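You operate a simulated robot arm through the tools that you are given. There is no shell and no other tool.

You run a simulated robot arm. Do the job below in one go: nothing can be reset, and whatever is moved stays where it is left.

TASK
Add 10 ml of water to the vial from pocket A2 and cap it.
Fine: pocket A2 of the low white rack; use the filler, add nothing else; leave the dial on water, the vial in the slide at LOAD and the other vials alone.

The check looks at the end state, three seconds after you hand in, the way a careful person would. Anything else that was tipped, shoved, dropped, spilled or broken makes it a failure. A push-on lid holds only when it is set on centred and level and pressed home; a screw cap is set on level and turned clockwise until tight.

THE ROBOT
A 7-joint arm with a two-finger parallel gripper, fixed in place. Base frame: the origin is on the floor under the middle of its stand, x ahead of it, y to its left, z up; the work surface is at about z = 755. Readings come in mm, degrees, newtons and seconds.
With the tool pointing down near the work surface it reaches from about 200 to 680 mm from the base axis. Its first joint turns from -66.0 to 66.0 degrees. Payload 2.4 kg.
Tool frame: the origin (TCP) lies between the finger pads and is the grasp point; the fingertips stand 30 mm ahead of it; z points along the fingers, y is the line along which they close. The gripper opens to 94 mm. The fingers are 28 mm wide and 10 mm thick; the gripper's body (50 by 96 mm) begins 55 mm behind the TCP.
Orientation is that of the tool frame in the base frame, as a unit quaternion [x, y, z, w]. With the fingers straight down and closing along the base's y, the tool's x points along the base's -x, its y along +y and its z along -z.

THE INTERFACE
- The arm moves only by the tool arm_command. Its argument "rows" is a list of rows, each a list of 3 entries, a list of its own where there are three numbers: the shift along the base's x, y, z in m, then the turn, a rotation vector about the base's x, y, z in degrees, then the finger opening in m, from 0 to 0.094. In form: [[[x, y, z], [rx, ry, rz], fingers], ...]. A call has 1 to 20 rows; each row is the pose to reach, as a shift and turn from the pose commanded when the call began. Each row takes 0.2 s and may step no farther than 50 mm and 8.6 degrees from the row before; otherwise, or with a gripper value out of range, the whole call is refused. Where a pose cannot be reached the arm comes as near as it can. A force on the tool above 60 N (or 10 N above the force at the start of the call, whichever is more), or a blocked arm, ends the call early, and 0.2 s more pass. Each finger travels about 153 mm/s and halts on what it meets, pressing with about 22 N; the grip force reading is that of the motor and also rises with nothing between the fingers. The clock runs only during rows and for 0.2 s after the last one: add rows that repeat a pose to give the fingers time. The reply holds the time, the measured pose of the TCP, the force on the tool along the base axes, the opening and the grip force, in the units named above and with some noise, with the torque about the TCP (base axes, N m) and any sound that the robot's microphone picked up.
- Cameras (640 x 400 px; columns grow to the right, rows downward): "scene" is fixed at [41.8, 471, 1457.1]; the picture's right is [-0.76, -0.65, 0.00], its down [-0.29, 0.34, -0.90] and it looks along [0.58, -0.68, -0.45] (base axes); focal length 352 px, centre (320, 200). "wrist" rides on the gripper at [76, 14, -102] in the tool frame; the picture's right is [-0.18, 0.98, 0.00], its down [-0.75, -0.14, -0.64] and it looks along [-0.63, -0.12, 0.77] (tool axes); focal length 243 px, centre (320, 200). There is no depth. A picture from a camera that has moved, and an enlarged one, comes with that camera's place and axes in the base frame and with its lens.
- grab_frame(camera): a new picture of that camera. It takes no simulated time.
- zoom(camera, box): a new picture of the part [left, top, right, bottom] of that camera's present view, enlarged. It takes no simulated time.
- job_done(): hands the job in; it is judged then, once.

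Places have to be worked out from the pictures, the camera data and where the tool is seen. Open the gripper and draw the arm clear of the work before you hand the job in, unless the task says otherwise.

The tools are called after ">>>" by a JSON object that holds its "method" and its "body". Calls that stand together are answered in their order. arm_command: Moves the arm, as the interface text tells. Its arguments: {"type":"object","properties":{"rows":{"type":"array"}},"required":["rows"]} The other tools are called the same way: grab_frame (camera) takes a picture; zoom (camera, box) takes an enlarged picture of a part of a camera's view; job_done () hands the job in.

At the start:

```text
time_s: 0.0
ee_pos: [322.4, 82.6, 1237.6]
tool_rot: [0.0, 1.0, 0.0, 0.0]
force: [-0.1, 0.2, -0.3]
torque: [-0.03, 0.01, 0.01]
opening: 94.2
grasp_force: 0.1
```

scene: 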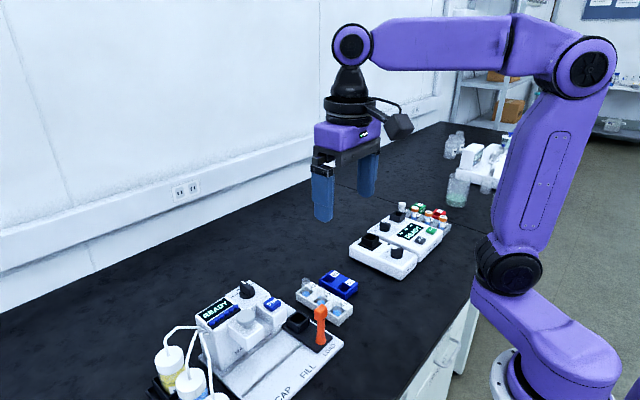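
wrist: 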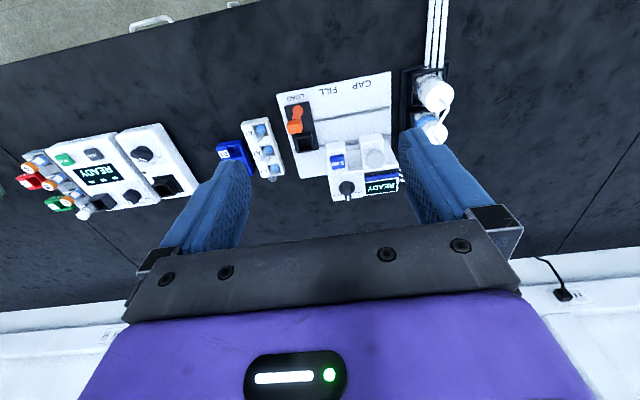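

The overview shows a filler machine with a slide (LOAD / FILL / CAP), a white rack, a blue rack and another machine. I'll zoom in on these to read labels.

>>> {"method": "zoom", "body": {"camera": "scene", "box": [140, 260, 380, 400]}}

>>> {"method": "zoom", "body": {"camera": "wrist", "box": [200, 60, 460, 220]}}

>>> {"method": "zoom", "body": {"camera": "scene", "box": [320, 180, 480, 290]}}

```text
2.67 times, centred on (260, 330) of scene
camera zoom: at [41.8, 471.0, 1457.1], right [-0.76, -0.65, 0.0], down [-0.29, 0.34, -0.9], along [0.58, -0.68, -0.45], focal length 938 px, centre (480, -147)
```

zoom: 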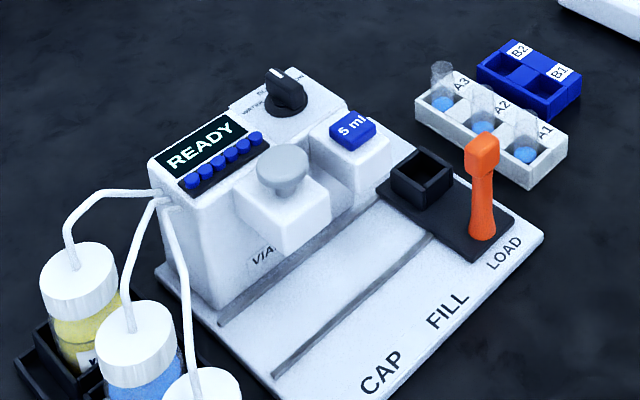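

```text
2.46 times, centred on (330, 140) of wrist
camera zoom: at [245.2, 98.9, 1339.3], right [0.18, 0.98, 0.0], down [0.75, -0.14, 0.64], along [0.63, -0.12, -0.77], focal length 597 px, centre (295, 348)
```

zoom: 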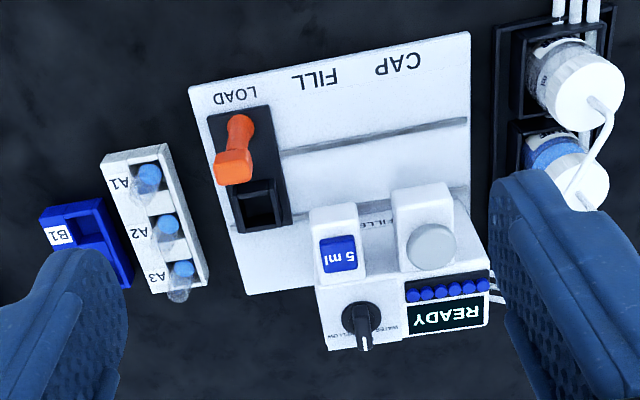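

```text
3.64 times, centred on (400, 235) of scene
camera zoom: at [41.8, 471.0, 1457.1], right [-0.76, -0.65, 0.0], down [-0.29, 0.34, -0.9], along [0.58, -0.68, -0.45], focal length 1279 px, centre (29, 73)
```

zoom: 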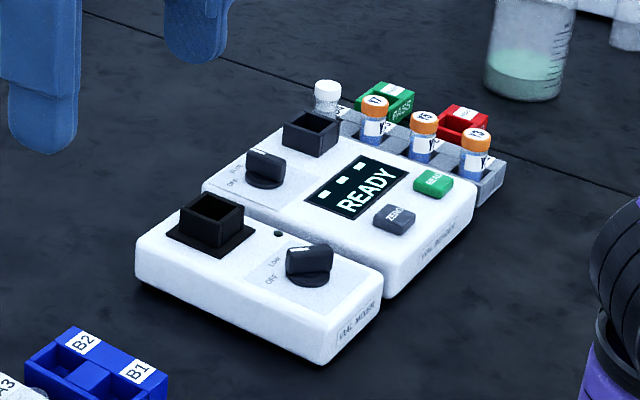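

The filler has a dial, a "5 ml" button, a grey knob (capper) and a slide with an orange handle at LOAD. I'll zoom more closely on the dial and display from both cameras.

>>> {"method": "zoom", "body": {"camera": "scene", "box": [190, 275, 290, 337]}}

>>> {"method": "zoom", "body": {"camera": "scene", "box": [270, 265, 370, 327]}}

>>> {"method": "zoom", "body": {"camera": "wrist", "box": [320, 130, 420, 210]}}

>>> {"method": "zoom", "body": {"camera": "wrist", "box": [210, 90, 330, 190]}}

```text
6.40 times, centred on (240, 306) of scene
camera zoom: at [41.8, 471.0, 1457.1], right [-0.76, -0.65, 0.0], down [-0.29, 0.34, -0.9], along [0.58, -0.68, -0.45], focal length 2251 px, centre (832, -478)
```

zoom: 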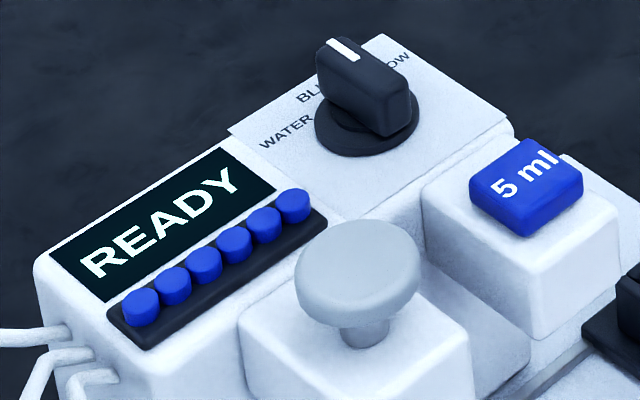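

```text
6.40 times, centred on (320, 296) of scene
camera zoom: at [41.8, 471.0, 1457.1], right [-0.76, -0.65, 0.0], down [-0.29, 0.34, -0.9], along [0.58, -0.68, -0.45], focal length 2251 px, centre (320, -414)
```

zoom: 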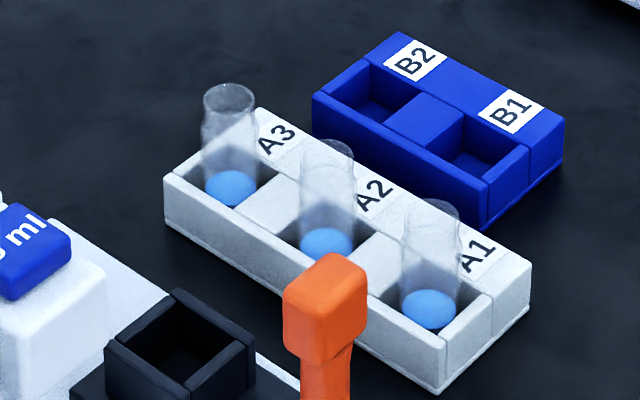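

```text
5.00 times, centred on (370, 170) of wrist
camera zoom: at [245.2, 98.9, 1339.3], right [0.18, 0.98, 0.0], down [0.75, -0.14, 0.64], along [0.63, -0.12, -0.77], focal length 1213 px, centre (70, 350)
```

zoom: 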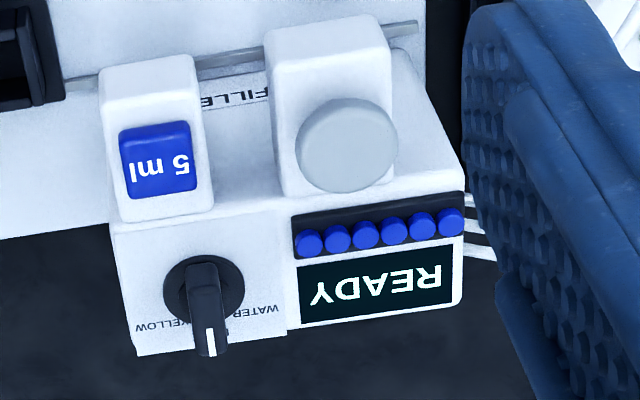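

```text
4.00 times, centred on (270, 140) of wrist
camera zoom: at [245.2, 98.9, 1339.3], right [0.18, 0.98, 0.0], down [0.75, -0.14, 0.64], along [0.63, -0.12, -0.77], focal length 970 px, centre (520, 440)
```

zoom: 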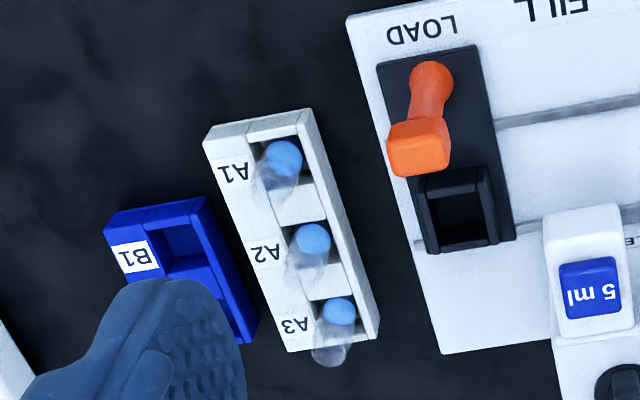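

The dial points to BLUE (middle), with WATER toward the display side; the six blue caps sit in a magazine. I'll descend for a closer wrist view of the filler and the rack.

>>> {"method": "arm_command", "body": {"rows": [[[0.0, -0.008, -0.045], [0, 0, 0], 0.094], [[0.0, -0.016, -0.09], [0, 0, 0], 0.094], [[0.0, -0.024, -0.135], [0, 0, 0], 0.094], [[0.0, -0.032, -0.18], [0, 0, 0], 0.094], [[0.0, -0.04, -0.22], [0, 0, 0], 0.094], [[0.0, -0.04, -0.22], [0, 0, 0], 0.094]]}}

>>> {"method": "grab_frame", "body": {"camera": "wrist"}}

```text
time_s: 1.4
ee_pos: [324.0, 42.6, 1016.0]
tool_rot: [0.0, 1.0, 0.0, 0.0]
force: [-0.4, -0.4, 0.7]
torque: [-0.05, -0.02, 0.02]
opening: 94.0
grasp_force: 0.2
```

```text
taken
camera wrist: at [245.6, 58.4, 1118.5], right [0.18, 0.98, 0.0], down [0.75, -0.14, 0.64], along [0.63, -0.12, -0.77], focal length 243 px, centre (320, 200)
```

wrist: 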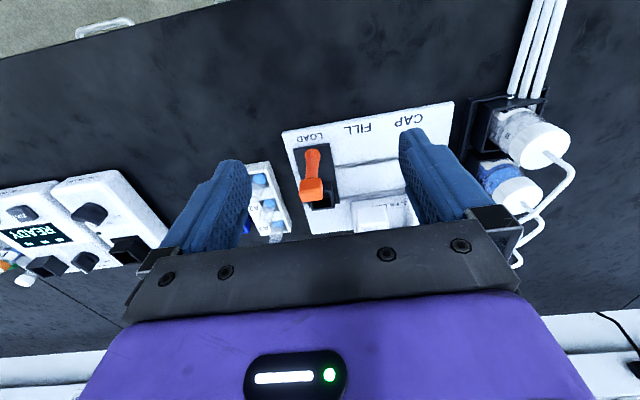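

The crossbar hides the far part of the filler; I'll move forward and a bit left so that the filler sits between the fingers in the view.

>>> {"method": "arm_command", "body": {"rows": [[[0.045, 0.015, 0.0], [0, 0, 0], 0.094], [[0.09, 0.035, 0.0], [0, 0, 0], 0.094], [[0.12, 0.045, 0.0], [0, 0, 0], 0.094], [[0.12, 0.045, 0.0], [0, 0, 0], 0.094]]}}

>>> {"method": "zoom", "body": {"camera": "wrist", "box": [220, 90, 440, 230]}}

>>> {"method": "grab_frame", "body": {"camera": "wrist"}}

```text
time_s: 2.4
ee_pos: [441.7, 87.5, 1017.2]
tool_rot: [0.0, 1.0, 0.0, 0.0]
force: [0.0, 0.5, -0.6]
torque: [0.02, 0.01, 0.0]
opening: 94.0
grasp_force: 0.0
```

```text
2.86 times, centred on (330, 160) of wrist
camera zoom: at [364.9, 102.6, 1119.0], right [0.18, 0.98, 0.0], down [0.75, -0.14, 0.64], along [0.63, -0.12, -0.77], focal length 693 px, centre (291, 314)
```

zoom: 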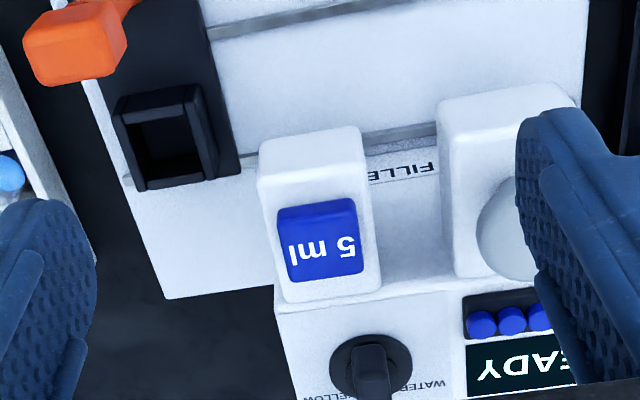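

```text
taken
camera wrist: at [364.9, 102.6, 1119.0], right [0.18, 0.98, 0.0], down [0.75, -0.14, 0.64], along [0.63, -0.12, -0.77], focal length 243 px, centre (320, 200)
```

wrist: 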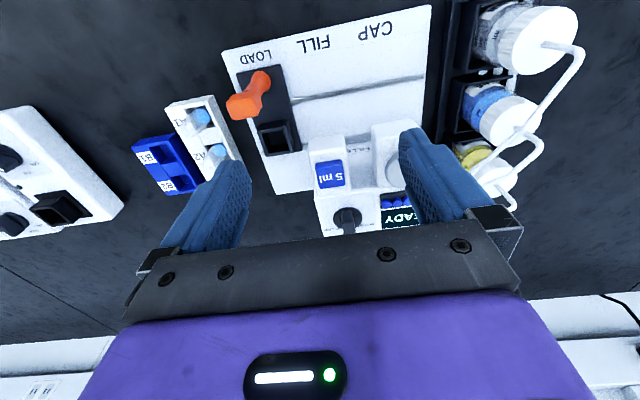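

Triangulating with both cameras: button top ≈(511,86,900), grey knob ≈(506,161,923), dial ≈(582,98,915), slide pocket ≈(503,14,803), handle ≈(430,14), vial A2 rim ≈(508,-80,840). I'll move forward above the dial to see it closely.

>>> {"method": "arm_command", "body": {"rows": [[[0.04, 0.005, 0.0], [0, 0, 0], 0.094], [[0.08, 0.01, 0.0], [0, 0, 0], 0.094], [[0.11, 0.015, 0.0], [0, 0, 0], 0.094], [[0.11, 0.015, 0.0], [0, 0, 0], 0.094]]}}

>>> {"method": "zoom", "body": {"camera": "wrist", "box": [240, 80, 400, 180]}}

>>> {"method": "grab_frame", "body": {"camera": "wrist"}}

>>> {"method": "zoom", "body": {"camera": "scene", "box": [190, 200, 350, 300]}}

```text
time_s: 3.4
ee_pos: [552.3, 103.8, 1015.5]
tool_rot: [-0.001, 1.0, 0.0, 0.0]
force: [-0.5, -0.1, 0.1]
torque: [-0.02, 0.01, -0.01]
opening: 94.0
grasp_force: 0.0
```

```text
4.00 times, centred on (320, 130) of wrist
camera zoom: at [475.8, 118.7, 1118.5], right [0.18, 0.98, 0.0], down [0.75, -0.14, 0.64], along [0.63, -0.12, -0.77], focal length 970 px, centre (320, 480)
```

zoom: 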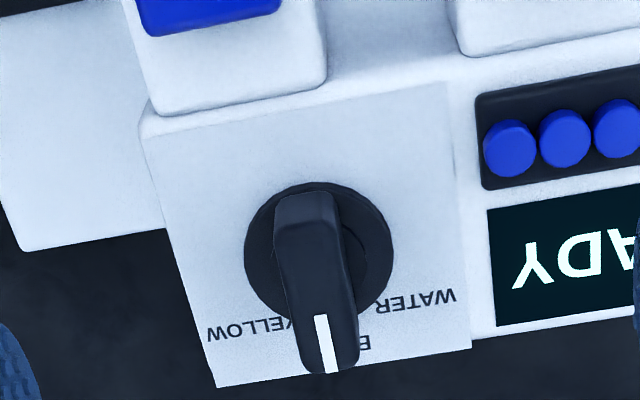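

```text
taken
camera wrist: at [475.8, 118.7, 1118.5], right [0.18, 0.98, 0.0], down [0.75, -0.14, 0.64], along [0.63, -0.12, -0.77], focal length 243 px, centre (320, 200)
```

wrist: 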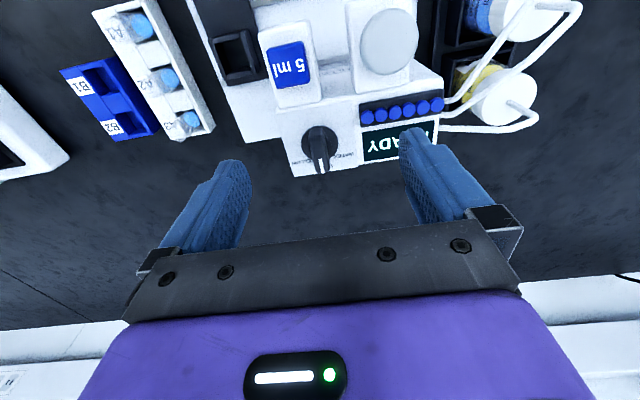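

```text
4.00 times, centred on (270, 250) of scene
camera zoom: at [41.8, 471.0, 1457.1], right [-0.76, -0.65, 0.0], down [-0.29, 0.34, -0.9], along [0.58, -0.68, -0.45], focal length 1407 px, centre (520, 0)
```

zoom: 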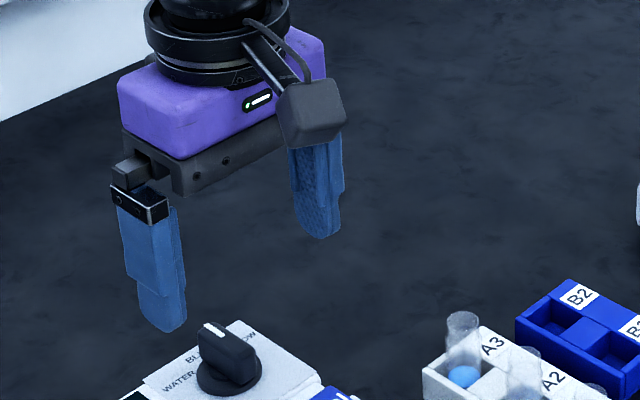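

The machine is aligned with the base axes. The dial centre is at about (583,98) with its bar top near z≈915. I'll close the fingers partly and move to just above the dial, straddling the bar, then check.

>>> {"method": "arm_command", "body": {"rows": [[[0.02, -0.003, 0.0], [0, 0, 0], 0.044], [[0.0306, -0.0046, -0.02], [0, 0, 0], 0.044], [[0.0306, -0.0046, -0.05], [0, 0, 0], 0.044], [[0.0306, -0.0046, -0.0656], [0, 0, 0], 0.044], [[0.0306, -0.0046, -0.0656], [0, 0, 0], 0.044]]}}

>>> {"method": "grab_frame", "body": {"camera": "wrist"}}

>>> {"method": "zoom", "body": {"camera": "scene", "box": [190, 240, 310, 315]}}

>>> {"method": "zoom", "body": {"camera": "wrist", "box": [240, 110, 400, 210]}}

```text
time_s: 4.6
ee_pos: [583.9, 97.6, 949.6]
tool_rot: [0.0, 1.0, 0.0, -0.001]
force: [0.0, -0.1, 0.4]
torque: [0.0, 0.03, 0.01]
opening: 44.1
grasp_force: 0.1
```

```text
taken
camera wrist: at [507.2, 113.4, 1052.7], right [0.18, 0.98, 0.0], down [0.75, -0.14, 0.64], along [0.63, -0.12, -0.77], focal length 243 px, centre (320, 200)
```

wrist: 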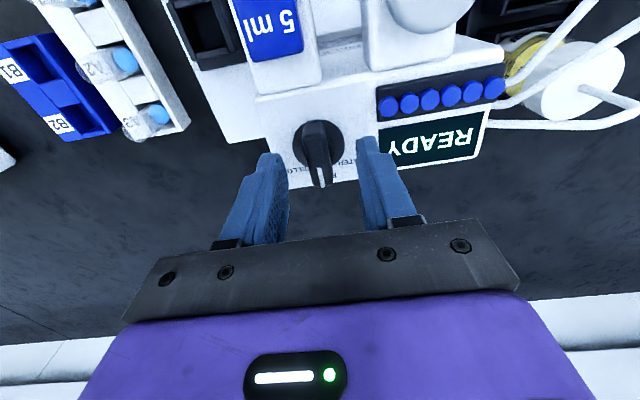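

```text
5.33 times, centred on (250, 278) of scene
camera zoom: at [41.8, 471.0, 1457.1], right [-0.76, -0.65, 0.0], down [-0.29, 0.34, -0.9], along [0.58, -0.68, -0.45], focal length 1876 px, centre (693, -213)
```

zoom: 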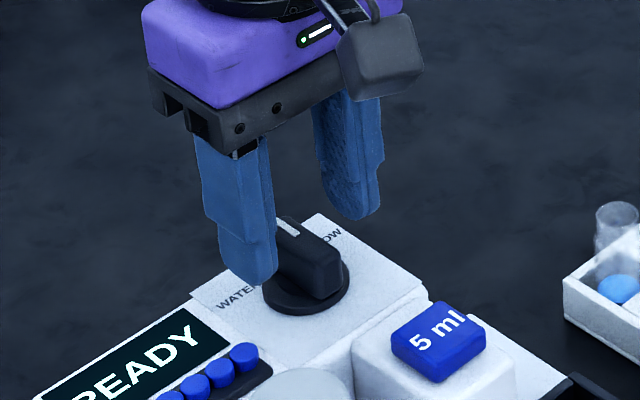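

```text
4.00 times, centred on (320, 160) of wrist
camera zoom: at [507.2, 113.4, 1052.7], right [0.18, 0.98, 0.0], down [0.75, -0.14, 0.64], along [0.63, -0.12, -0.77], focal length 970 px, centre (320, 360)
```

zoom: 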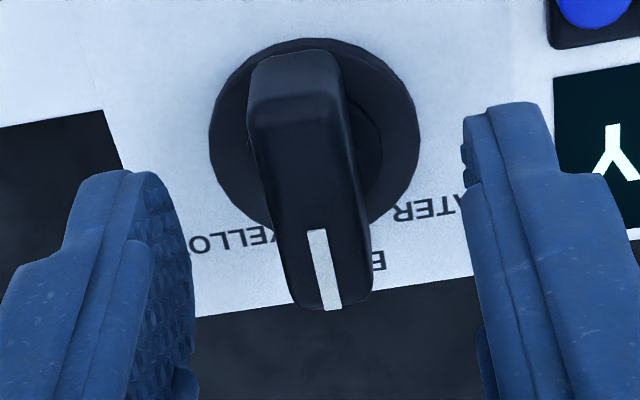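

The fingers straddle the bar correctly (dial centre ≈(583.5,98)). I'll lower 14 mm so the tips sit around z≈908 beside the bar, still open, and check the force.

>>> {"method": "arm_command", "body": {"rows": [[[0.0, 0.0, -0.007], [0, 0, 0], 0.044], [[0.0, 0.0, -0.014], [0, 0, 0], 0.044], [[0.0, 0.0, -0.014], [0, 0, 0], 0.044]]}}

>>> {"method": "zoom", "body": {"camera": "scene", "box": [190, 240, 310, 315]}}

>>> {"method": "zoom", "body": {"camera": "wrist", "box": [240, 110, 400, 210]}}

```text
time_s: 5.4
ee_pos: [584.0, 99.0, 937.4]
tool_rot: [0.001, 1.0, 0.0, 0.0]
force: [0.0, -0.1, -1.0]
torque: [0.03, -0.03, -0.01]
opening: 44.1
grasp_force: 0.0
```

```text
5.33 times, centred on (250, 278) of scene
camera zoom: at [41.8, 471.0, 1457.1], right [-0.76, -0.65, 0.0], down [-0.29, 0.34, -0.9], along [0.58, -0.68, -0.45], focal length 1876 px, centre (693, -213)
```

zoom: 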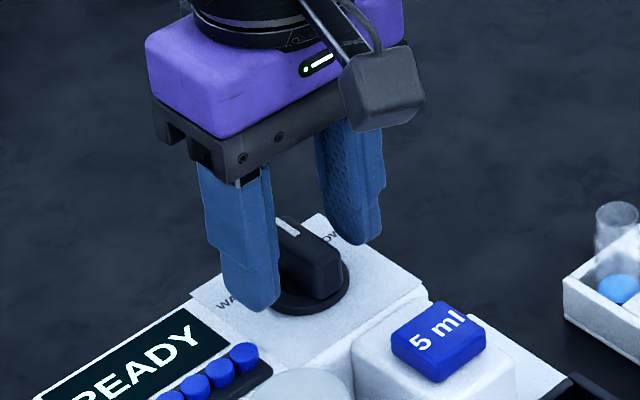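

```text
4.00 times, centred on (320, 160) of wrist
camera zoom: at [506.8, 114.2, 1039.3], right [0.18, 0.98, 0.0], down [0.75, -0.14, 0.64], along [0.63, -0.12, -0.77], focal length 970 px, centre (320, 360)
```

zoom: 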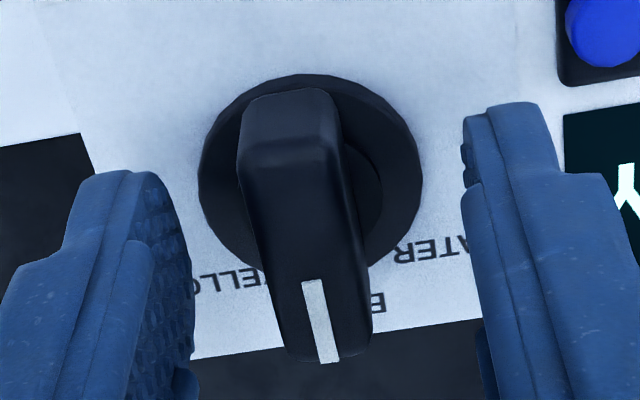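

The bar appears ~1.5 mm to −y of the tool axis. I'll correct that, lower 2 mm, then close on the bar.

>>> {"method": "arm_command", "body": {"rows": [[[0.001, -0.0015, -0.002], [0, 0, 0], 0.044], [[0.001, -0.0015, -0.002], [0, 0, 0], 0.022], [[0.001, -0.0015, -0.002], [0, 0, 0], 0.006], [[0.001, -0.0015, -0.002], [0, 0, 0], 0.006]]}}

>>> {"method": "zoom", "body": {"camera": "wrist", "box": [240, 110, 400, 210]}}

>>> {"method": "zoom", "body": {"camera": "scene", "box": [190, 240, 310, 315]}}

```text
time_s: 6.4
ee_pos: [583.6, 95.8, 935.1]
tool_rot: [0.001, 1.0, 0.0, 0.0]
force: [-0.6, -6.7, 0.2]
torque: [-0.07, 0.02, -0.05]
opening: 14.8
grasp_force: 45.0
```

```text
4.00 times, centred on (320, 160) of wrist
camera zoom: at [507.9, 111.8, 1037.2], right [0.19, 0.98, 0.0], down [0.75, -0.14, 0.64], along [0.63, -0.12, -0.77], focal length 970 px, centre (320, 360)
```

zoom: 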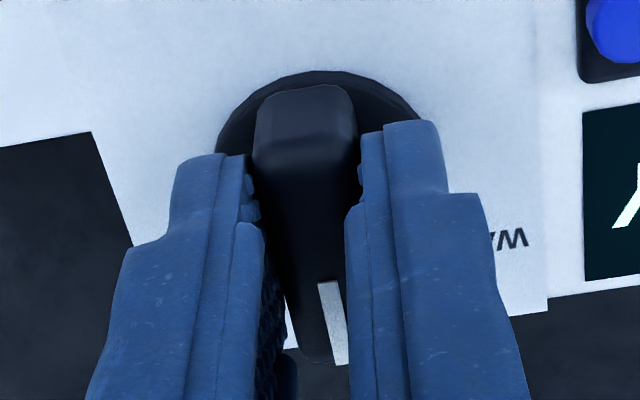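

```text
5.33 times, centred on (250, 278) of scene
camera zoom: at [41.8, 470.8, 1457.2], right [-0.76, -0.65, 0.0], down [-0.29, 0.34, -0.9], along [0.58, -0.68, -0.45], focal length 1876 px, centre (693, -213)
```

zoom: 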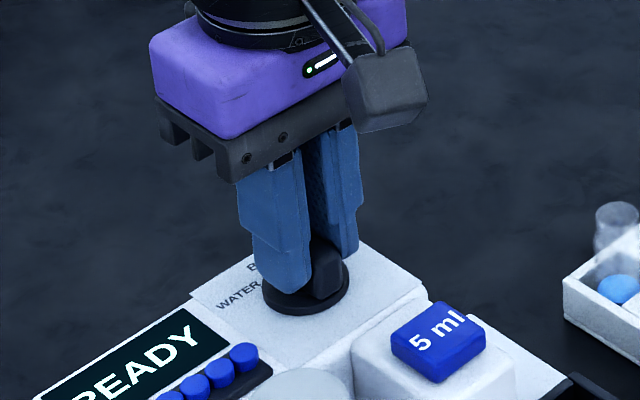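

The bar is gripped (14.8 mm); a slight −y reaction suggests the dial is about 1 mm further to −y. I'll rotate counter-clockwise (+z) about 45° toward WATER, with a 1 mm correction, then look.

>>> {"method": "arm_command", "body": {"rows": [[[0.0, -0.001, 0.0], [0, 0, 7.5], 0.006], [[0.0, -0.001, 0.0], [0, 0, 15], 0.006], [[0.0, -0.001, 0.0], [0, 0, 22.5], 0.006], [[0.0, -0.001, 0.0], [0, 0, 30], 0.006], [[0.0, -0.001, 0.0], [0, 0, 37.5], 0.006], [[0.0, -0.001, 0.0], [0, 0, 45], 0.006], [[0.0, -0.001, 0.0], [0, 0, 45], 0.006]]}}

>>> {"method": "zoom", "body": {"camera": "wrist", "box": [240, 110, 400, 210]}}

>>> {"method": "zoom", "body": {"camera": "scene", "box": [190, 240, 310, 315]}}

```text
time_s: 8.0
ee_pos: [586.1, 92.3, 934.6]
tool_rot: [-0.382, 0.924, -0.001, 0.001]
force: [20.5, -18.4, -15.5]
torque: [-0.22, -0.44, -0.06]
opening: 14.8
grasp_force: 45.5
```

```text
4.00 times, centred on (320, 160) of wrist
camera zoom: at [520.7, 51.1, 1037.1], right [-0.56, 0.83, 0.0], down [0.63, 0.43, 0.64], along [0.53, 0.36, -0.77], focal length 970 px, centre (320, 360)
```

zoom: 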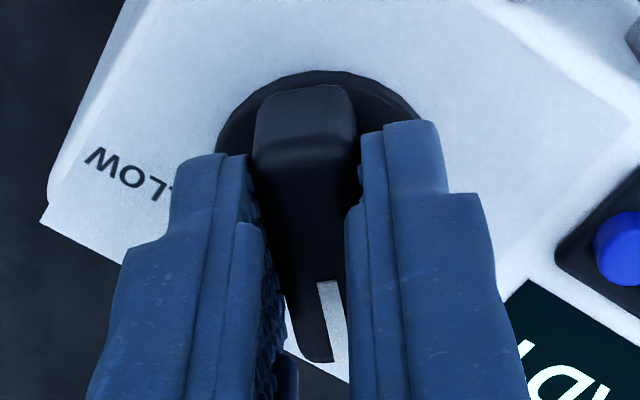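

```text
5.33 times, centred on (250, 278) of scene
camera zoom: at [42.7, 470.5, 1457.2], right [-0.76, -0.65, 0.0], down [-0.29, 0.34, -0.9], along [0.58, -0.68, -0.45], focal length 1876 px, centre (693, -213)
```

zoom: 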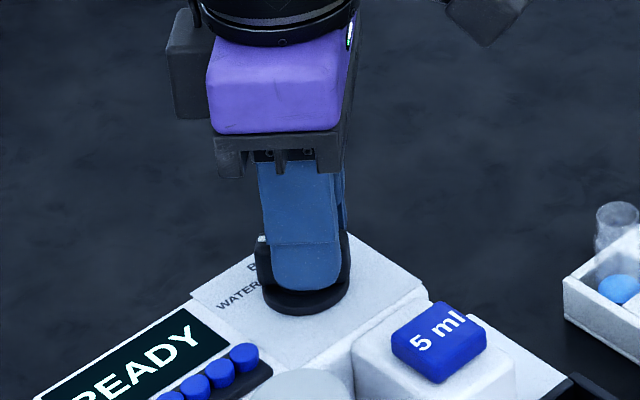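

The dial turned with the gripper, but there is ~27 N of side force since the dial axis is a few mm off my rotation centre. I'll shift to relieve it, then open and look at the pointer.

>>> {"method": "arm_command", "body": {"rows": [[[0.0018, -0.003, 0.0], [0, 0, 0], 0.006], [[0.0018, -0.003, 0.0], [0, 0, 0], 0.006]]}}

```text
time_s: 8.6
ee_pos: [585.3, 93.5, 934.4]
tool_rot: [-0.382, 0.924, 0.0, -0.001]
force: [9.7, -13.5, -10.3]
torque: [0.67, -1.19, -0.02]
opening: 14.7
grasp_force: 45.5
```

Force has fallen. Now I'll open the fingers and view the dial pointer.

>>> {"method": "arm_command", "body": {"rows": [[[0.0, 0.0, 0.0], [0, 0, 0], 0.03], [[0.0, 0.0, 0.0], [0, 0, 0], 0.044], [[0.0, 0.0, 0.025], [0, 0, 0], 0.044], [[0.0, 0.0, 0.05], [0, 0, 0], 0.044], [[0.0, 0.0, 0.05], [0, 0, 0], 0.044]]}}

>>> {"method": "zoom", "body": {"camera": "wrist", "box": [240, 80, 400, 180]}}

>>> {"method": "zoom", "body": {"camera": "scene", "box": [190, 240, 310, 315]}}

```text
time_s: 9.8
ee_pos: [585.5, 93.9, 984.1]
tool_rot: [-0.383, 0.924, 0.0, 0.0]
force: [0.5, 0.5, -0.5]
torque: [0.0, -0.02, 0.01]
opening: 44.0
grasp_force: 0.0
```

```text
4.00 times, centred on (320, 130) of wrist
camera zoom: at [520.3, 51.9, 1087.6], right [-0.56, 0.83, 0.0], down [0.63, 0.43, 0.64], along [0.53, 0.36, -0.77], focal length 970 px, centre (320, 480)
```

zoom: 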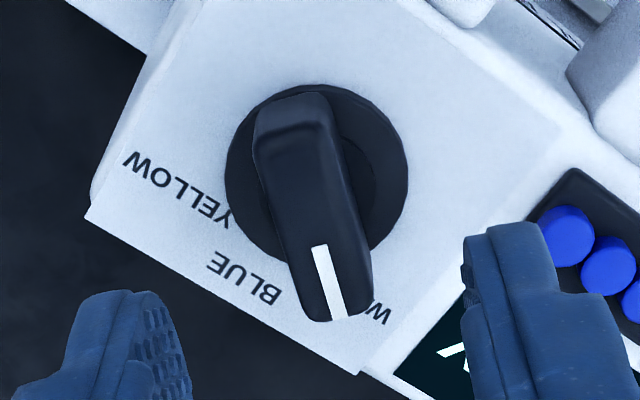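

```text
5.33 times, centred on (250, 278) of scene
camera zoom: at [41.8, 471.0, 1457.1], right [-0.76, -0.65, 0.0], down [-0.29, 0.34, -0.9], along [0.58, -0.68, -0.45], focal length 1876 px, centre (693, -213)
```

zoom: 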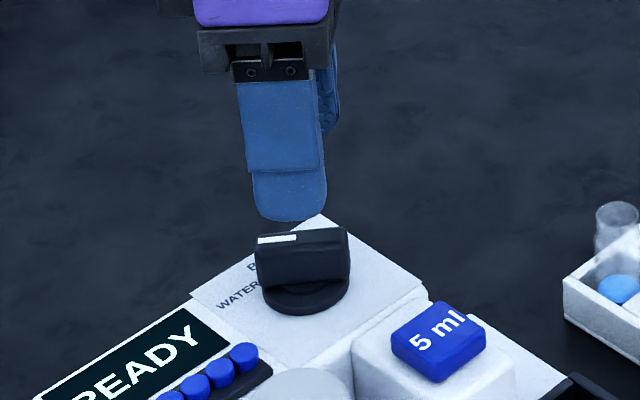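

The pointer turned toward WATER. I'll zoom in on the scene camera for a better look at where the pointer stands relative to the labels.

>>> {"method": "zoom", "body": {"camera": "scene", "box": [220, 270, 276, 305]}}

>>> {"method": "zoom", "body": {"camera": "wrist", "box": [280, 95, 350, 170]}}

```text
11.43 times, centred on (248, 288) of scene
camera zoom: at [41.8, 471.0, 1457.1], right [-0.76, -0.65, 0.0], down [-0.29, 0.34, -0.9], along [0.58, -0.68, -0.45], focal length 4019 px, centre (1143, -800)
```

zoom: 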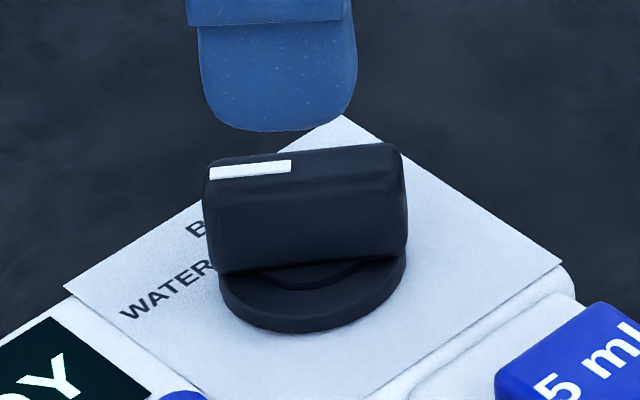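

```text
5.33 times, centred on (315, 132) of wrist
camera zoom: at [520.3, 51.9, 1087.6], right [-0.56, 0.83, 0.0], down [0.63, 0.43, 0.64], along [0.53, 0.36, -0.77], focal length 1294 px, centre (347, 560)
```

zoom: 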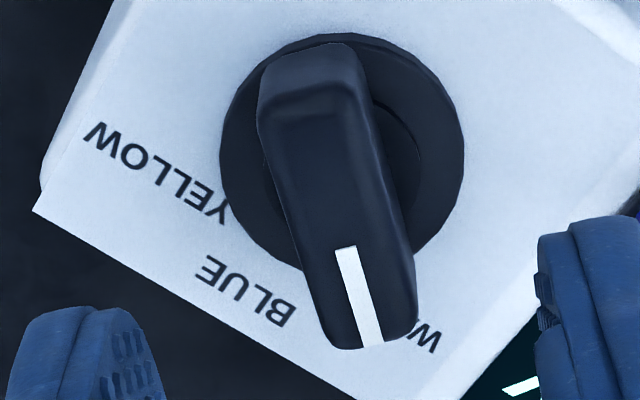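

The pointer stands over the WATER label (about +47–50°), so the dial appears to be set. The rack is aligned along x with ~55 mm pitch; A2 ≈(515,−85). I'll move above A2, turning the gripper back to straight.

>>> {"method": "arm_command", "body": {"rows": [[[-0.01, -0.03, 0.01], [0, 0, -7.5], 0.06], [[-0.022, -0.06, 0.01], [0, 0, -15], 0.06], [[-0.036, -0.092, 0.01], [0, 0, -22.5], 0.06], [[-0.05, -0.124, 0.01], [0, 0, -30], 0.06], [[-0.06, -0.15, 0.0], [0, 0, -37.5], 0.06], [[-0.0708, -0.1775, -0.01], [0, 0, -45], 0.06], [[-0.0708, -0.1775, -0.04], [0, 0, -45], 0.06], [[-0.0708, -0.1775, -0.04], [0, 0, -45], 0.06]]}}

>>> {"method": "grab_frame", "body": {"camera": "wrist"}}

>>> {"method": "zoom", "body": {"camera": "wrist", "box": [240, 80, 400, 180]}}

>>> {"method": "zoom", "body": {"camera": "scene", "box": [180, 230, 380, 355]}}

```text
time_s: 11.6
ee_pos: [514.4, -82.9, 942.9]
tool_rot: [0.001, 1.0, 0.0, 0.0]
force: [0.1, -0.5, -0.1]
torque: [0.01, -0.01, 0.02]
opening: 59.8
grasp_force: 0.1
```

```text
taken
camera wrist: at [437.4, -68.1, 1045.8], right [0.18, 0.98, 0.0], down [0.75, -0.14, 0.64], along [0.63, -0.12, -0.77], focal length 243 px, centre (320, 200)
```

wrist: 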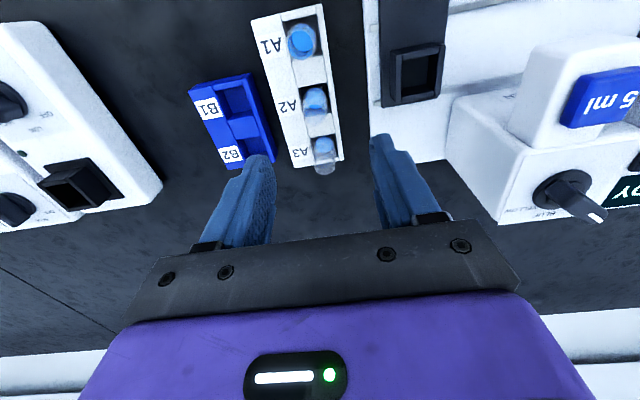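

```text
4.00 times, centred on (320, 130) of wrist
camera zoom: at [437.4, -68.1, 1045.8], right [0.18, 0.98, 0.0], down [0.75, -0.14, 0.64], along [0.63, -0.12, -0.77], focal length 970 px, centre (320, 480)
```

zoom: 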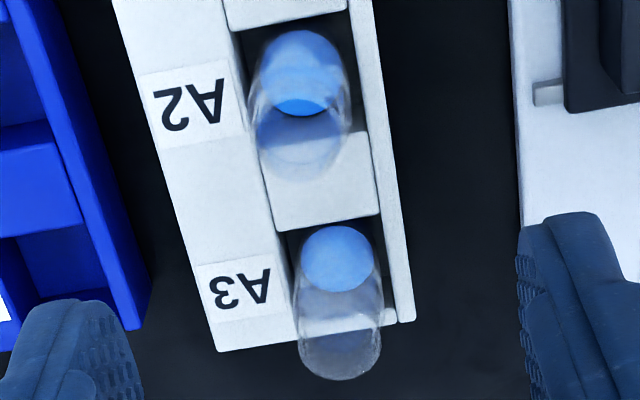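

```text
3.20 times, centred on (280, 292) of scene
camera zoom: at [41.8, 471.0, 1457.1], right [-0.76, -0.65, 0.0], down [-0.29, 0.34, -0.9], along [0.58, -0.68, -0.45], focal length 1125 px, centre (448, -96)
```

zoom: 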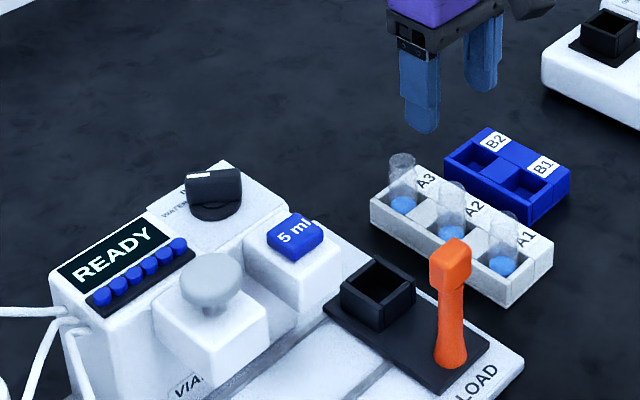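

A2's vial axis comes out at ≈(515.5,−86.5), rim z≈838, rack top ≈786. The camera pose suggests the true TCP is ≈(513.4,−82.1), so I'll shift (+2.2,−4.5) mm and descend to just above the vial rim.

>>> {"method": "arm_command", "body": {"rows": [[[0.0022, -0.0045, 0.0], [0, 0, 0], 0.06], [[0.0022, -0.0045, -0.03], [0, 0, 0], 0.06], [[0.0022, -0.0045, -0.06], [0, 0, 0], 0.06], [[0.0022, -0.0045, -0.065], [0, 0, 0], 0.06], [[0.0022, -0.0045, -0.065], [0, 0, 0], 0.06]]}}

>>> {"method": "zoom", "body": {"camera": "wrist", "box": [220, 60, 420, 210]}}

>>> {"method": "zoom", "body": {"camera": "scene", "box": [270, 235, 370, 327]}}

```text
time_s: 12.8
ee_pos: [517.6, -86.7, 878.9]
tool_rot: [0.0, 1.0, 0.0, 0.0]
force: [0.1, -0.5, -0.1]
torque: [0.01, 0.03, -0.04]
opening: 59.8
grasp_force: 0.2
```

```text
2.67 times, centred on (320, 135) of wrist
camera zoom: at [440.9, -71.7, 980.9], right [0.18, 0.98, 0.0], down [0.75, -0.14, 0.64], along [0.63, -0.12, -0.77], focal length 647 px, centre (320, 373)
```

zoom: 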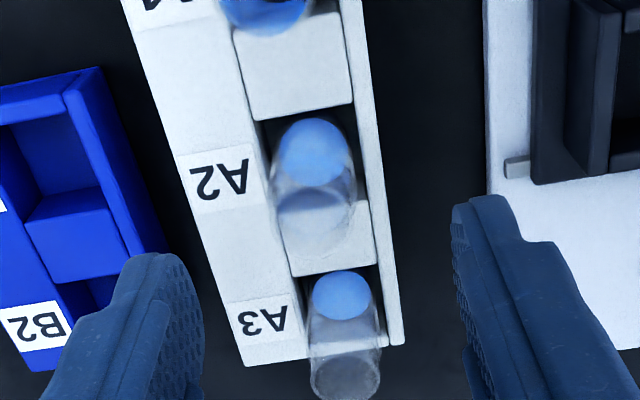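

```text
4.35 times, centred on (320, 281) of scene
camera zoom: at [41.8, 471.0, 1457.1], right [-0.76, -0.65, 0.0], down [-0.29, 0.34, -0.9], along [0.58, -0.68, -0.45], focal length 1529 px, centre (320, -152)
```

zoom: 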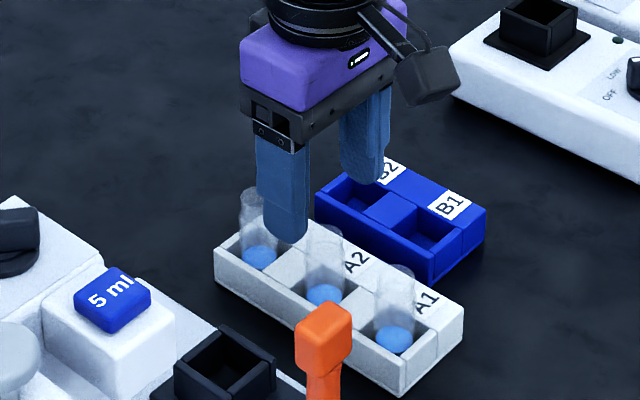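

The vial axis is ≈(513.5,−86.5) versus TCP (516.9,−85.7). I'll shift x −3 mm and descend to TCP z≈820 (tips ≈4 mm above the rack top), fingers open.

>>> {"method": "arm_command", "body": {"rows": [[[-0.003, -0.0006, -0.02], [0, 0, 0], 0.06], [[-0.003, -0.0006, -0.04], [0, 0, 0], 0.06], [[-0.003, -0.0006, -0.055], [0, 0, 0], 0.06], [[-0.003, -0.0006, -0.055], [0, 0, 0], 0.06]]}}

>>> {"method": "zoom", "body": {"camera": "wrist", "box": [220, 100, 420, 225]}}

>>> {"method": "zoom", "body": {"camera": "scene", "box": [270, 250, 370, 312]}}

```text
time_s: 13.8
ee_pos: [514.1, -88.7, 822.5]
tool_rot: [0.0, 1.0, 0.0, 0.0]
force: [-0.1, 0.2, 0.3]
torque: [0.0, 0.0, 0.0]
opening: 59.7
grasp_force: 0.1
```

```text
3.20 times, centred on (320, 162) of wrist
camera zoom: at [437.2, -73.3, 926.9], right [0.18, 0.98, 0.0], down [0.75, -0.14, 0.64], along [0.63, -0.12, -0.77], focal length 776 px, centre (320, 320)
```

zoom: 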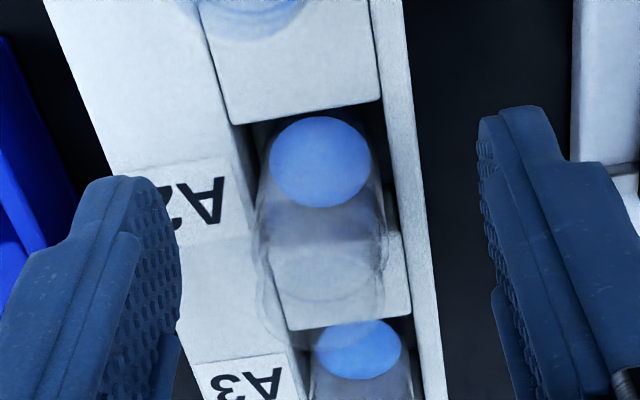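

```text
6.40 times, centred on (320, 281) of scene
camera zoom: at [41.8, 471.0, 1457.1], right [-0.76, -0.65, 0.0], down [-0.29, 0.34, -0.9], along [0.58, -0.68, -0.45], focal length 2251 px, centre (320, -318)
```

zoom: 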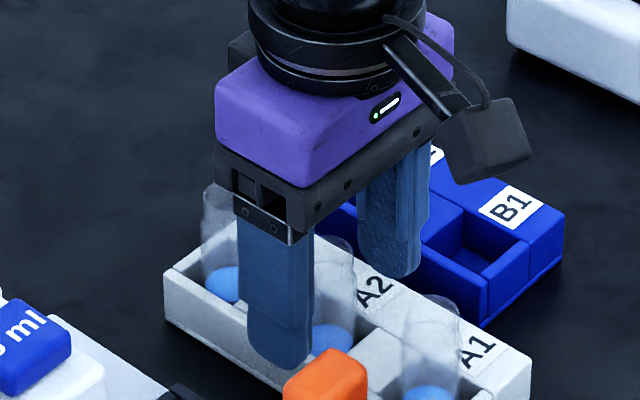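

The vial is between the fingers and centred. Closing on it now.

>>> {"method": "arm_command", "body": {"rows": [[[0.0, 0.0, 0.0], [0, 0, 0], 0.04], [[0.0, 0.0, 0.0], [0, 0, 0], 0.026], [[0.0, 0.0, 0.0], [0, 0, 0], 0.012], [[0.0, 0.0, 0.0], [0, 0, 0], 0.012]]}}

>>> {"method": "zoom", "body": {"camera": "wrist", "box": [220, 100, 420, 225]}}

```text
time_s: 14.8
ee_pos: [514.6, -88.8, 823.7]
tool_rot: [0.0, 1.0, 0.001, 0.0]
force: [-0.4, -0.3, 0.5]
torque: [-0.03, 0.0, -0.02]
opening: 24.2
grasp_force: 22.3
```

```text
3.20 times, centred on (320, 162) of wrist
camera zoom: at [437.2, -73.3, 927.1], right [0.18, 0.98, 0.0], down [0.75, -0.14, 0.64], along [0.63, -0.12, -0.77], focal length 776 px, centre (320, 320)
```

zoom: 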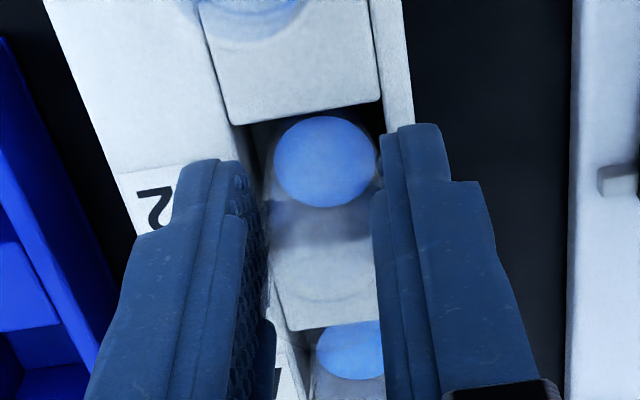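

Vial gripped (24.2 mm, 22 N). I'll lift it straight up ~95 mm and check it is held and neighbours are undisturbed.

>>> {"method": "arm_command", "body": {"rows": [[[0.0, 0.0, 0.01], [0, 0, 0], 0.012], [[0.0, 0.0, 0.03], [0, 0, 0], 0.012], [[0.0, 0.0, 0.055], [0, 0, 0], 0.012], [[0.0, 0.0, 0.08], [0, 0, 0], 0.012], [[0.0, 0.0, 0.1], [0, 0, 0], 0.012], [[0.0, 0.0, 0.1], [0, 0, 0], 0.012]]}}

>>> {"method": "zoom", "body": {"camera": "scene", "box": [250, 215, 380, 327]}}

>>> {"method": "zoom", "body": {"camera": "wrist", "box": [220, 60, 420, 210]}}

```text
time_s: 16.2
ee_pos: [513.1, -90.6, 924.8]
tool_rot: [0.0, 1.0, 0.0, 0.0]
force: [0.9, 1.7, 0.0]
torque: [0.0, -0.02, 0.0]
opening: 24.3
grasp_force: 22.5
```

```text
3.57 times, centred on (315, 271) of scene
camera zoom: at [41.8, 471.0, 1457.1], right [-0.76, -0.65, 0.0], down [-0.29, 0.34, -0.9], along [0.58, -0.68, -0.45], focal length 1256 px, centre (338, -54)
```

zoom: 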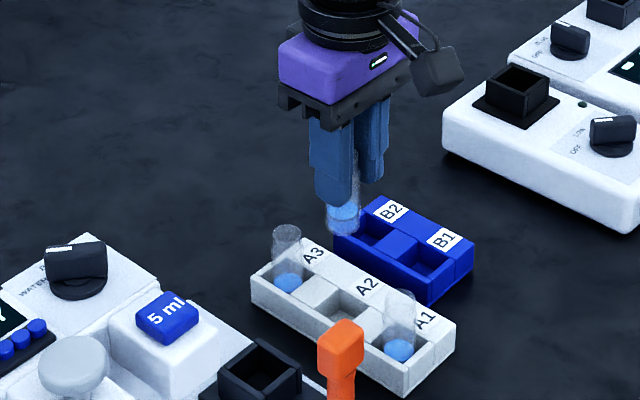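

```text
2.67 times, centred on (320, 135) of wrist
camera zoom: at [436.8, -75.2, 1027.7], right [0.18, 0.98, 0.0], down [0.75, -0.14, 0.64], along [0.63, -0.12, -0.77], focal length 647 px, centre (320, 373)
```

zoom: 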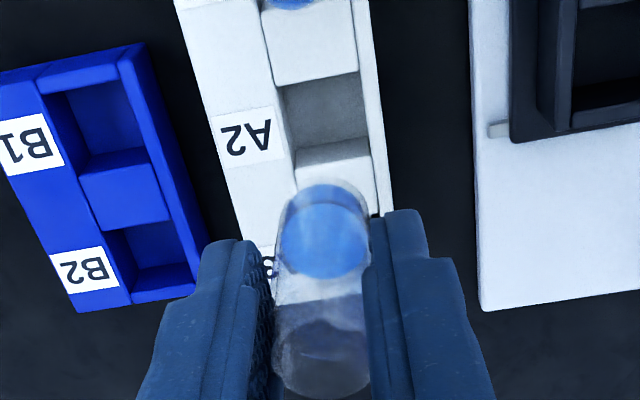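

The vial is held upright and the neighbours are untouched. I'll carry it above the slide pocket at height while rotating the gripper +90° (so the body stays away from the filler head and the camera is on the −y side).

>>> {"method": "arm_command", "body": {"rows": [[[0.0, 0.0, 0.02], [0, 0, 7.5], 0.012], [[0.0, 0.01, 0.034], [0, 0, 15], 0.012], [[-0.001, 0.02, 0.034], [0, 0, 22.5], 0.012], [[-0.002, 0.03, 0.034], [0, 0, 30], 0.012], [[-0.003, 0.04, 0.034], [0, 0, 37.5], 0.012], [[-0.004, 0.05, 0.034], [0, 0, 45], 0.012], [[-0.005, 0.06, 0.034], [0, 0, 52.5], 0.012], [[-0.006, 0.07, 0.034], [0, 0, 60], 0.012], [[-0.007, 0.08, 0.034], [0, 0, 67.5], 0.012], [[-0.008, 0.09, 0.034], [0, 0, 75], 0.012], [[-0.009, 0.1, 0.034], [0, 0, 82.5], 0.012], [[-0.01, 0.104, 0.034], [0, 0, 90], 0.012], [[-0.01, 0.104, 0.034], [0, 0, 90], 0.012]]}}

>>> {"method": "grab_frame", "body": {"camera": "wrist"}}

>>> {"method": "zoom", "body": {"camera": "wrist", "box": [220, 60, 420, 210]}}

>>> {"method": "zoom", "body": {"camera": "scene", "box": [220, 220, 370, 345]}}

```text
time_s: 19.0
ee_pos: [504.2, 13.7, 959.4]
tool_rot: [0.708, -0.707, 0.0, 0.0]
force: [0.4, 0.7, 0.6]
torque: [-0.03, -0.01, -0.01]
opening: 11.8
grasp_force: 0.0
```

```text
taken
camera wrist: at [489.4, -60.9, 1062.2], right [-0.98, 0.18, 0.0], down [0.14, 0.75, 0.64], along [0.12, 0.63, -0.77], focal length 243 px, centre (320, 200)
```

wrist: 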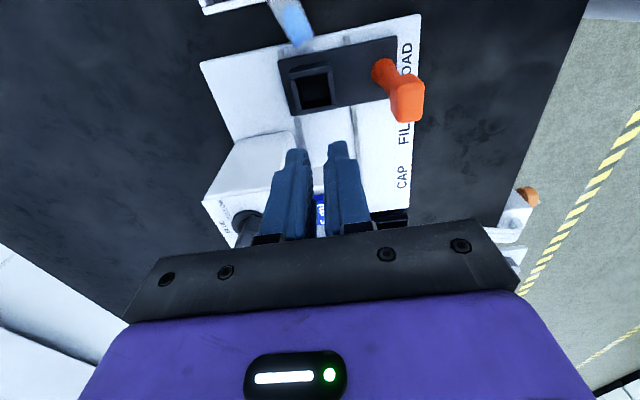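

```text
2.67 times, centred on (320, 135) of wrist
camera zoom: at [489.4, -60.9, 1062.2], right [-0.98, 0.18, 0.0], down [0.14, 0.75, 0.64], along [0.12, 0.63, -0.77], focal length 647 px, centre (320, 373)
```

zoom: 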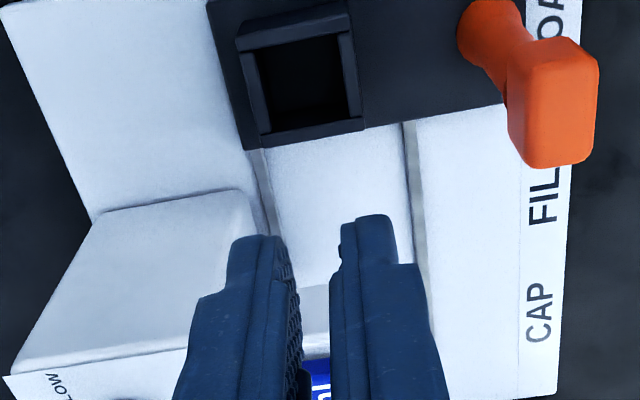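

```text
3.20 times, centred on (295, 282) of scene
camera zoom: at [41.8, 471.0, 1457.1], right [-0.76, -0.65, 0.0], down [-0.29, 0.34, -0.9], along [0.58, -0.68, -0.45], focal length 1125 px, centre (400, -64)
```

zoom: 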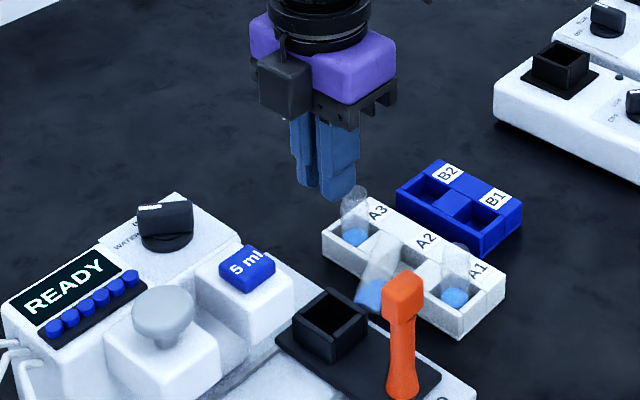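

The gripper reads 11.8 mm: the vial slipped out during the turn. I'll look closely at where it went before doing anything.

>>> {"method": "zoom", "body": {"camera": "scene", "box": [310, 270, 390, 330]}}

>>> {"method": "zoom", "body": {"camera": "wrist", "box": [220, 0, 380, 100]}}

```text
6.67 times, centred on (350, 300) of scene
camera zoom: at [41.8, 471.0, 1457.1], right [-0.76, -0.65, 0.0], down [-0.29, 0.34, -0.9], along [0.58, -0.68, -0.45], focal length 2345 px, centre (120, -467)
```

zoom: 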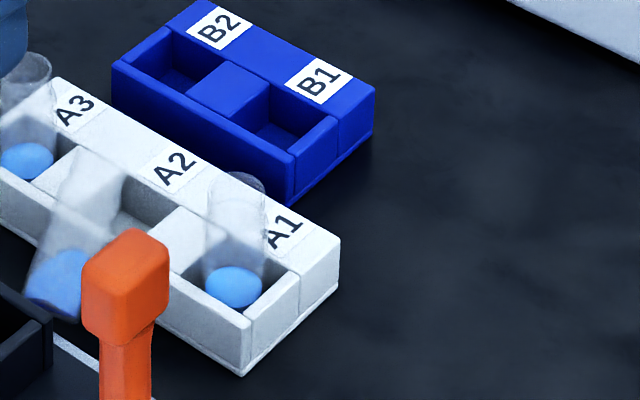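

```text
4.00 times, centred on (300, 50) of wrist
camera zoom: at [489.4, -60.9, 1062.2], right [-0.98, 0.18, 0.0], down [0.14, 0.75, 0.64], along [0.12, 0.63, -0.77], focal length 970 px, centre (400, 800)
```

zoom: 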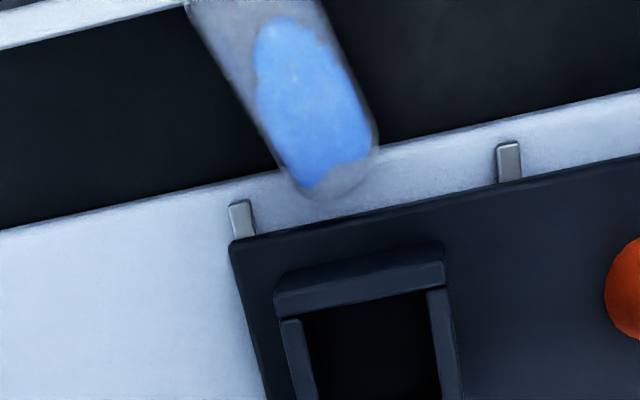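

The vial appears to be leaning: its base on the filler plate beside the carriage, its mouth resting on the rack's edge, with the liquid still inside. I'll back the camera toward −y (staying high) to see it properly.

>>> {"method": "arm_command", "body": {"rows": [[[0.0, -0.04, 0.01], [0, 0, 0], 0.012], [[0.0, -0.08, 0.02], [0, 0, 0], 0.05], [[0.0, -0.1, 0.02], [0, 0, 0], 0.06], [[0.0, -0.1, 0.02], [0, 0, 0], 0.06]]}}

>>> {"method": "grab_frame", "body": {"camera": "wrist"}}

>>> {"method": "zoom", "body": {"camera": "wrist", "box": [240, 60, 400, 160]}}

>>> {"method": "zoom", "body": {"camera": "scene", "box": [300, 275, 364, 315]}}

```text
time_s: 20.0
ee_pos: [503.3, -84.4, 978.5]
tool_rot: [-0.707, 0.707, 0.0, 0.0]
force: [0.4, -0.4, 0.0]
torque: [0.03, 0.02, 0.0]
opening: 60.0
grasp_force: 0.0
```

```text
taken
camera wrist: at [488.4, -160.3, 1080.8], right [-0.98, 0.18, 0.0], down [0.14, 0.75, 0.64], along [0.12, 0.63, -0.77], focal length 243 px, centre (320, 200)
```

wrist: 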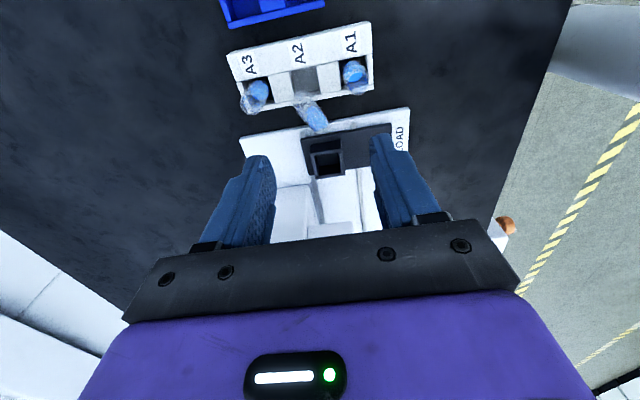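

```text
4.00 times, centred on (320, 110) of wrist
camera zoom: at [488.4, -160.3, 1080.8], right [-0.98, 0.18, 0.0], down [0.14, 0.75, 0.64], along [0.12, 0.63, -0.77], focal length 970 px, centre (320, 560)
```

zoom: 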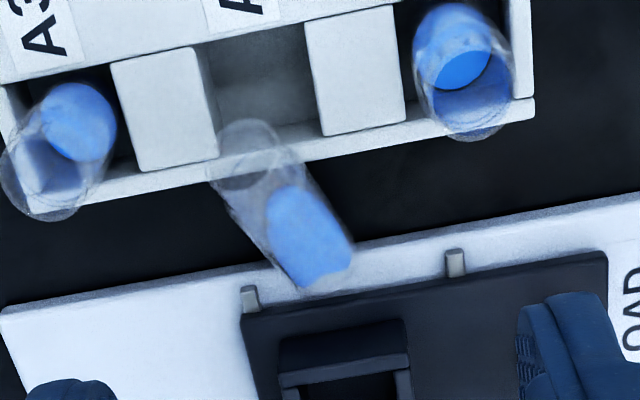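

```text
10.00 times, centred on (332, 295) of scene
camera zoom: at [41.8, 471.0, 1457.1], right [-0.76, -0.65, 0.0], down [-0.29, 0.34, -0.9], along [0.58, -0.68, -0.45], focal length 3517 px, centre (200, -750)
```

zoom: 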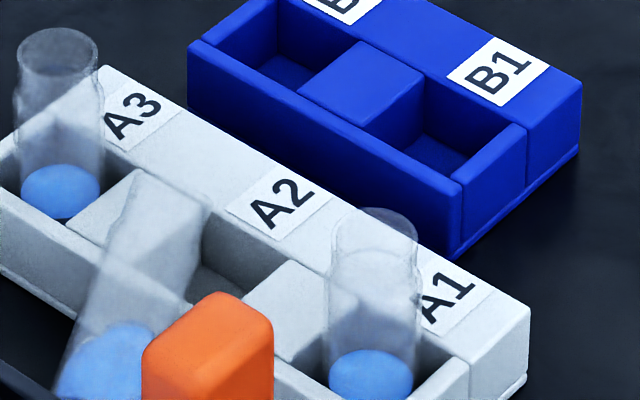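

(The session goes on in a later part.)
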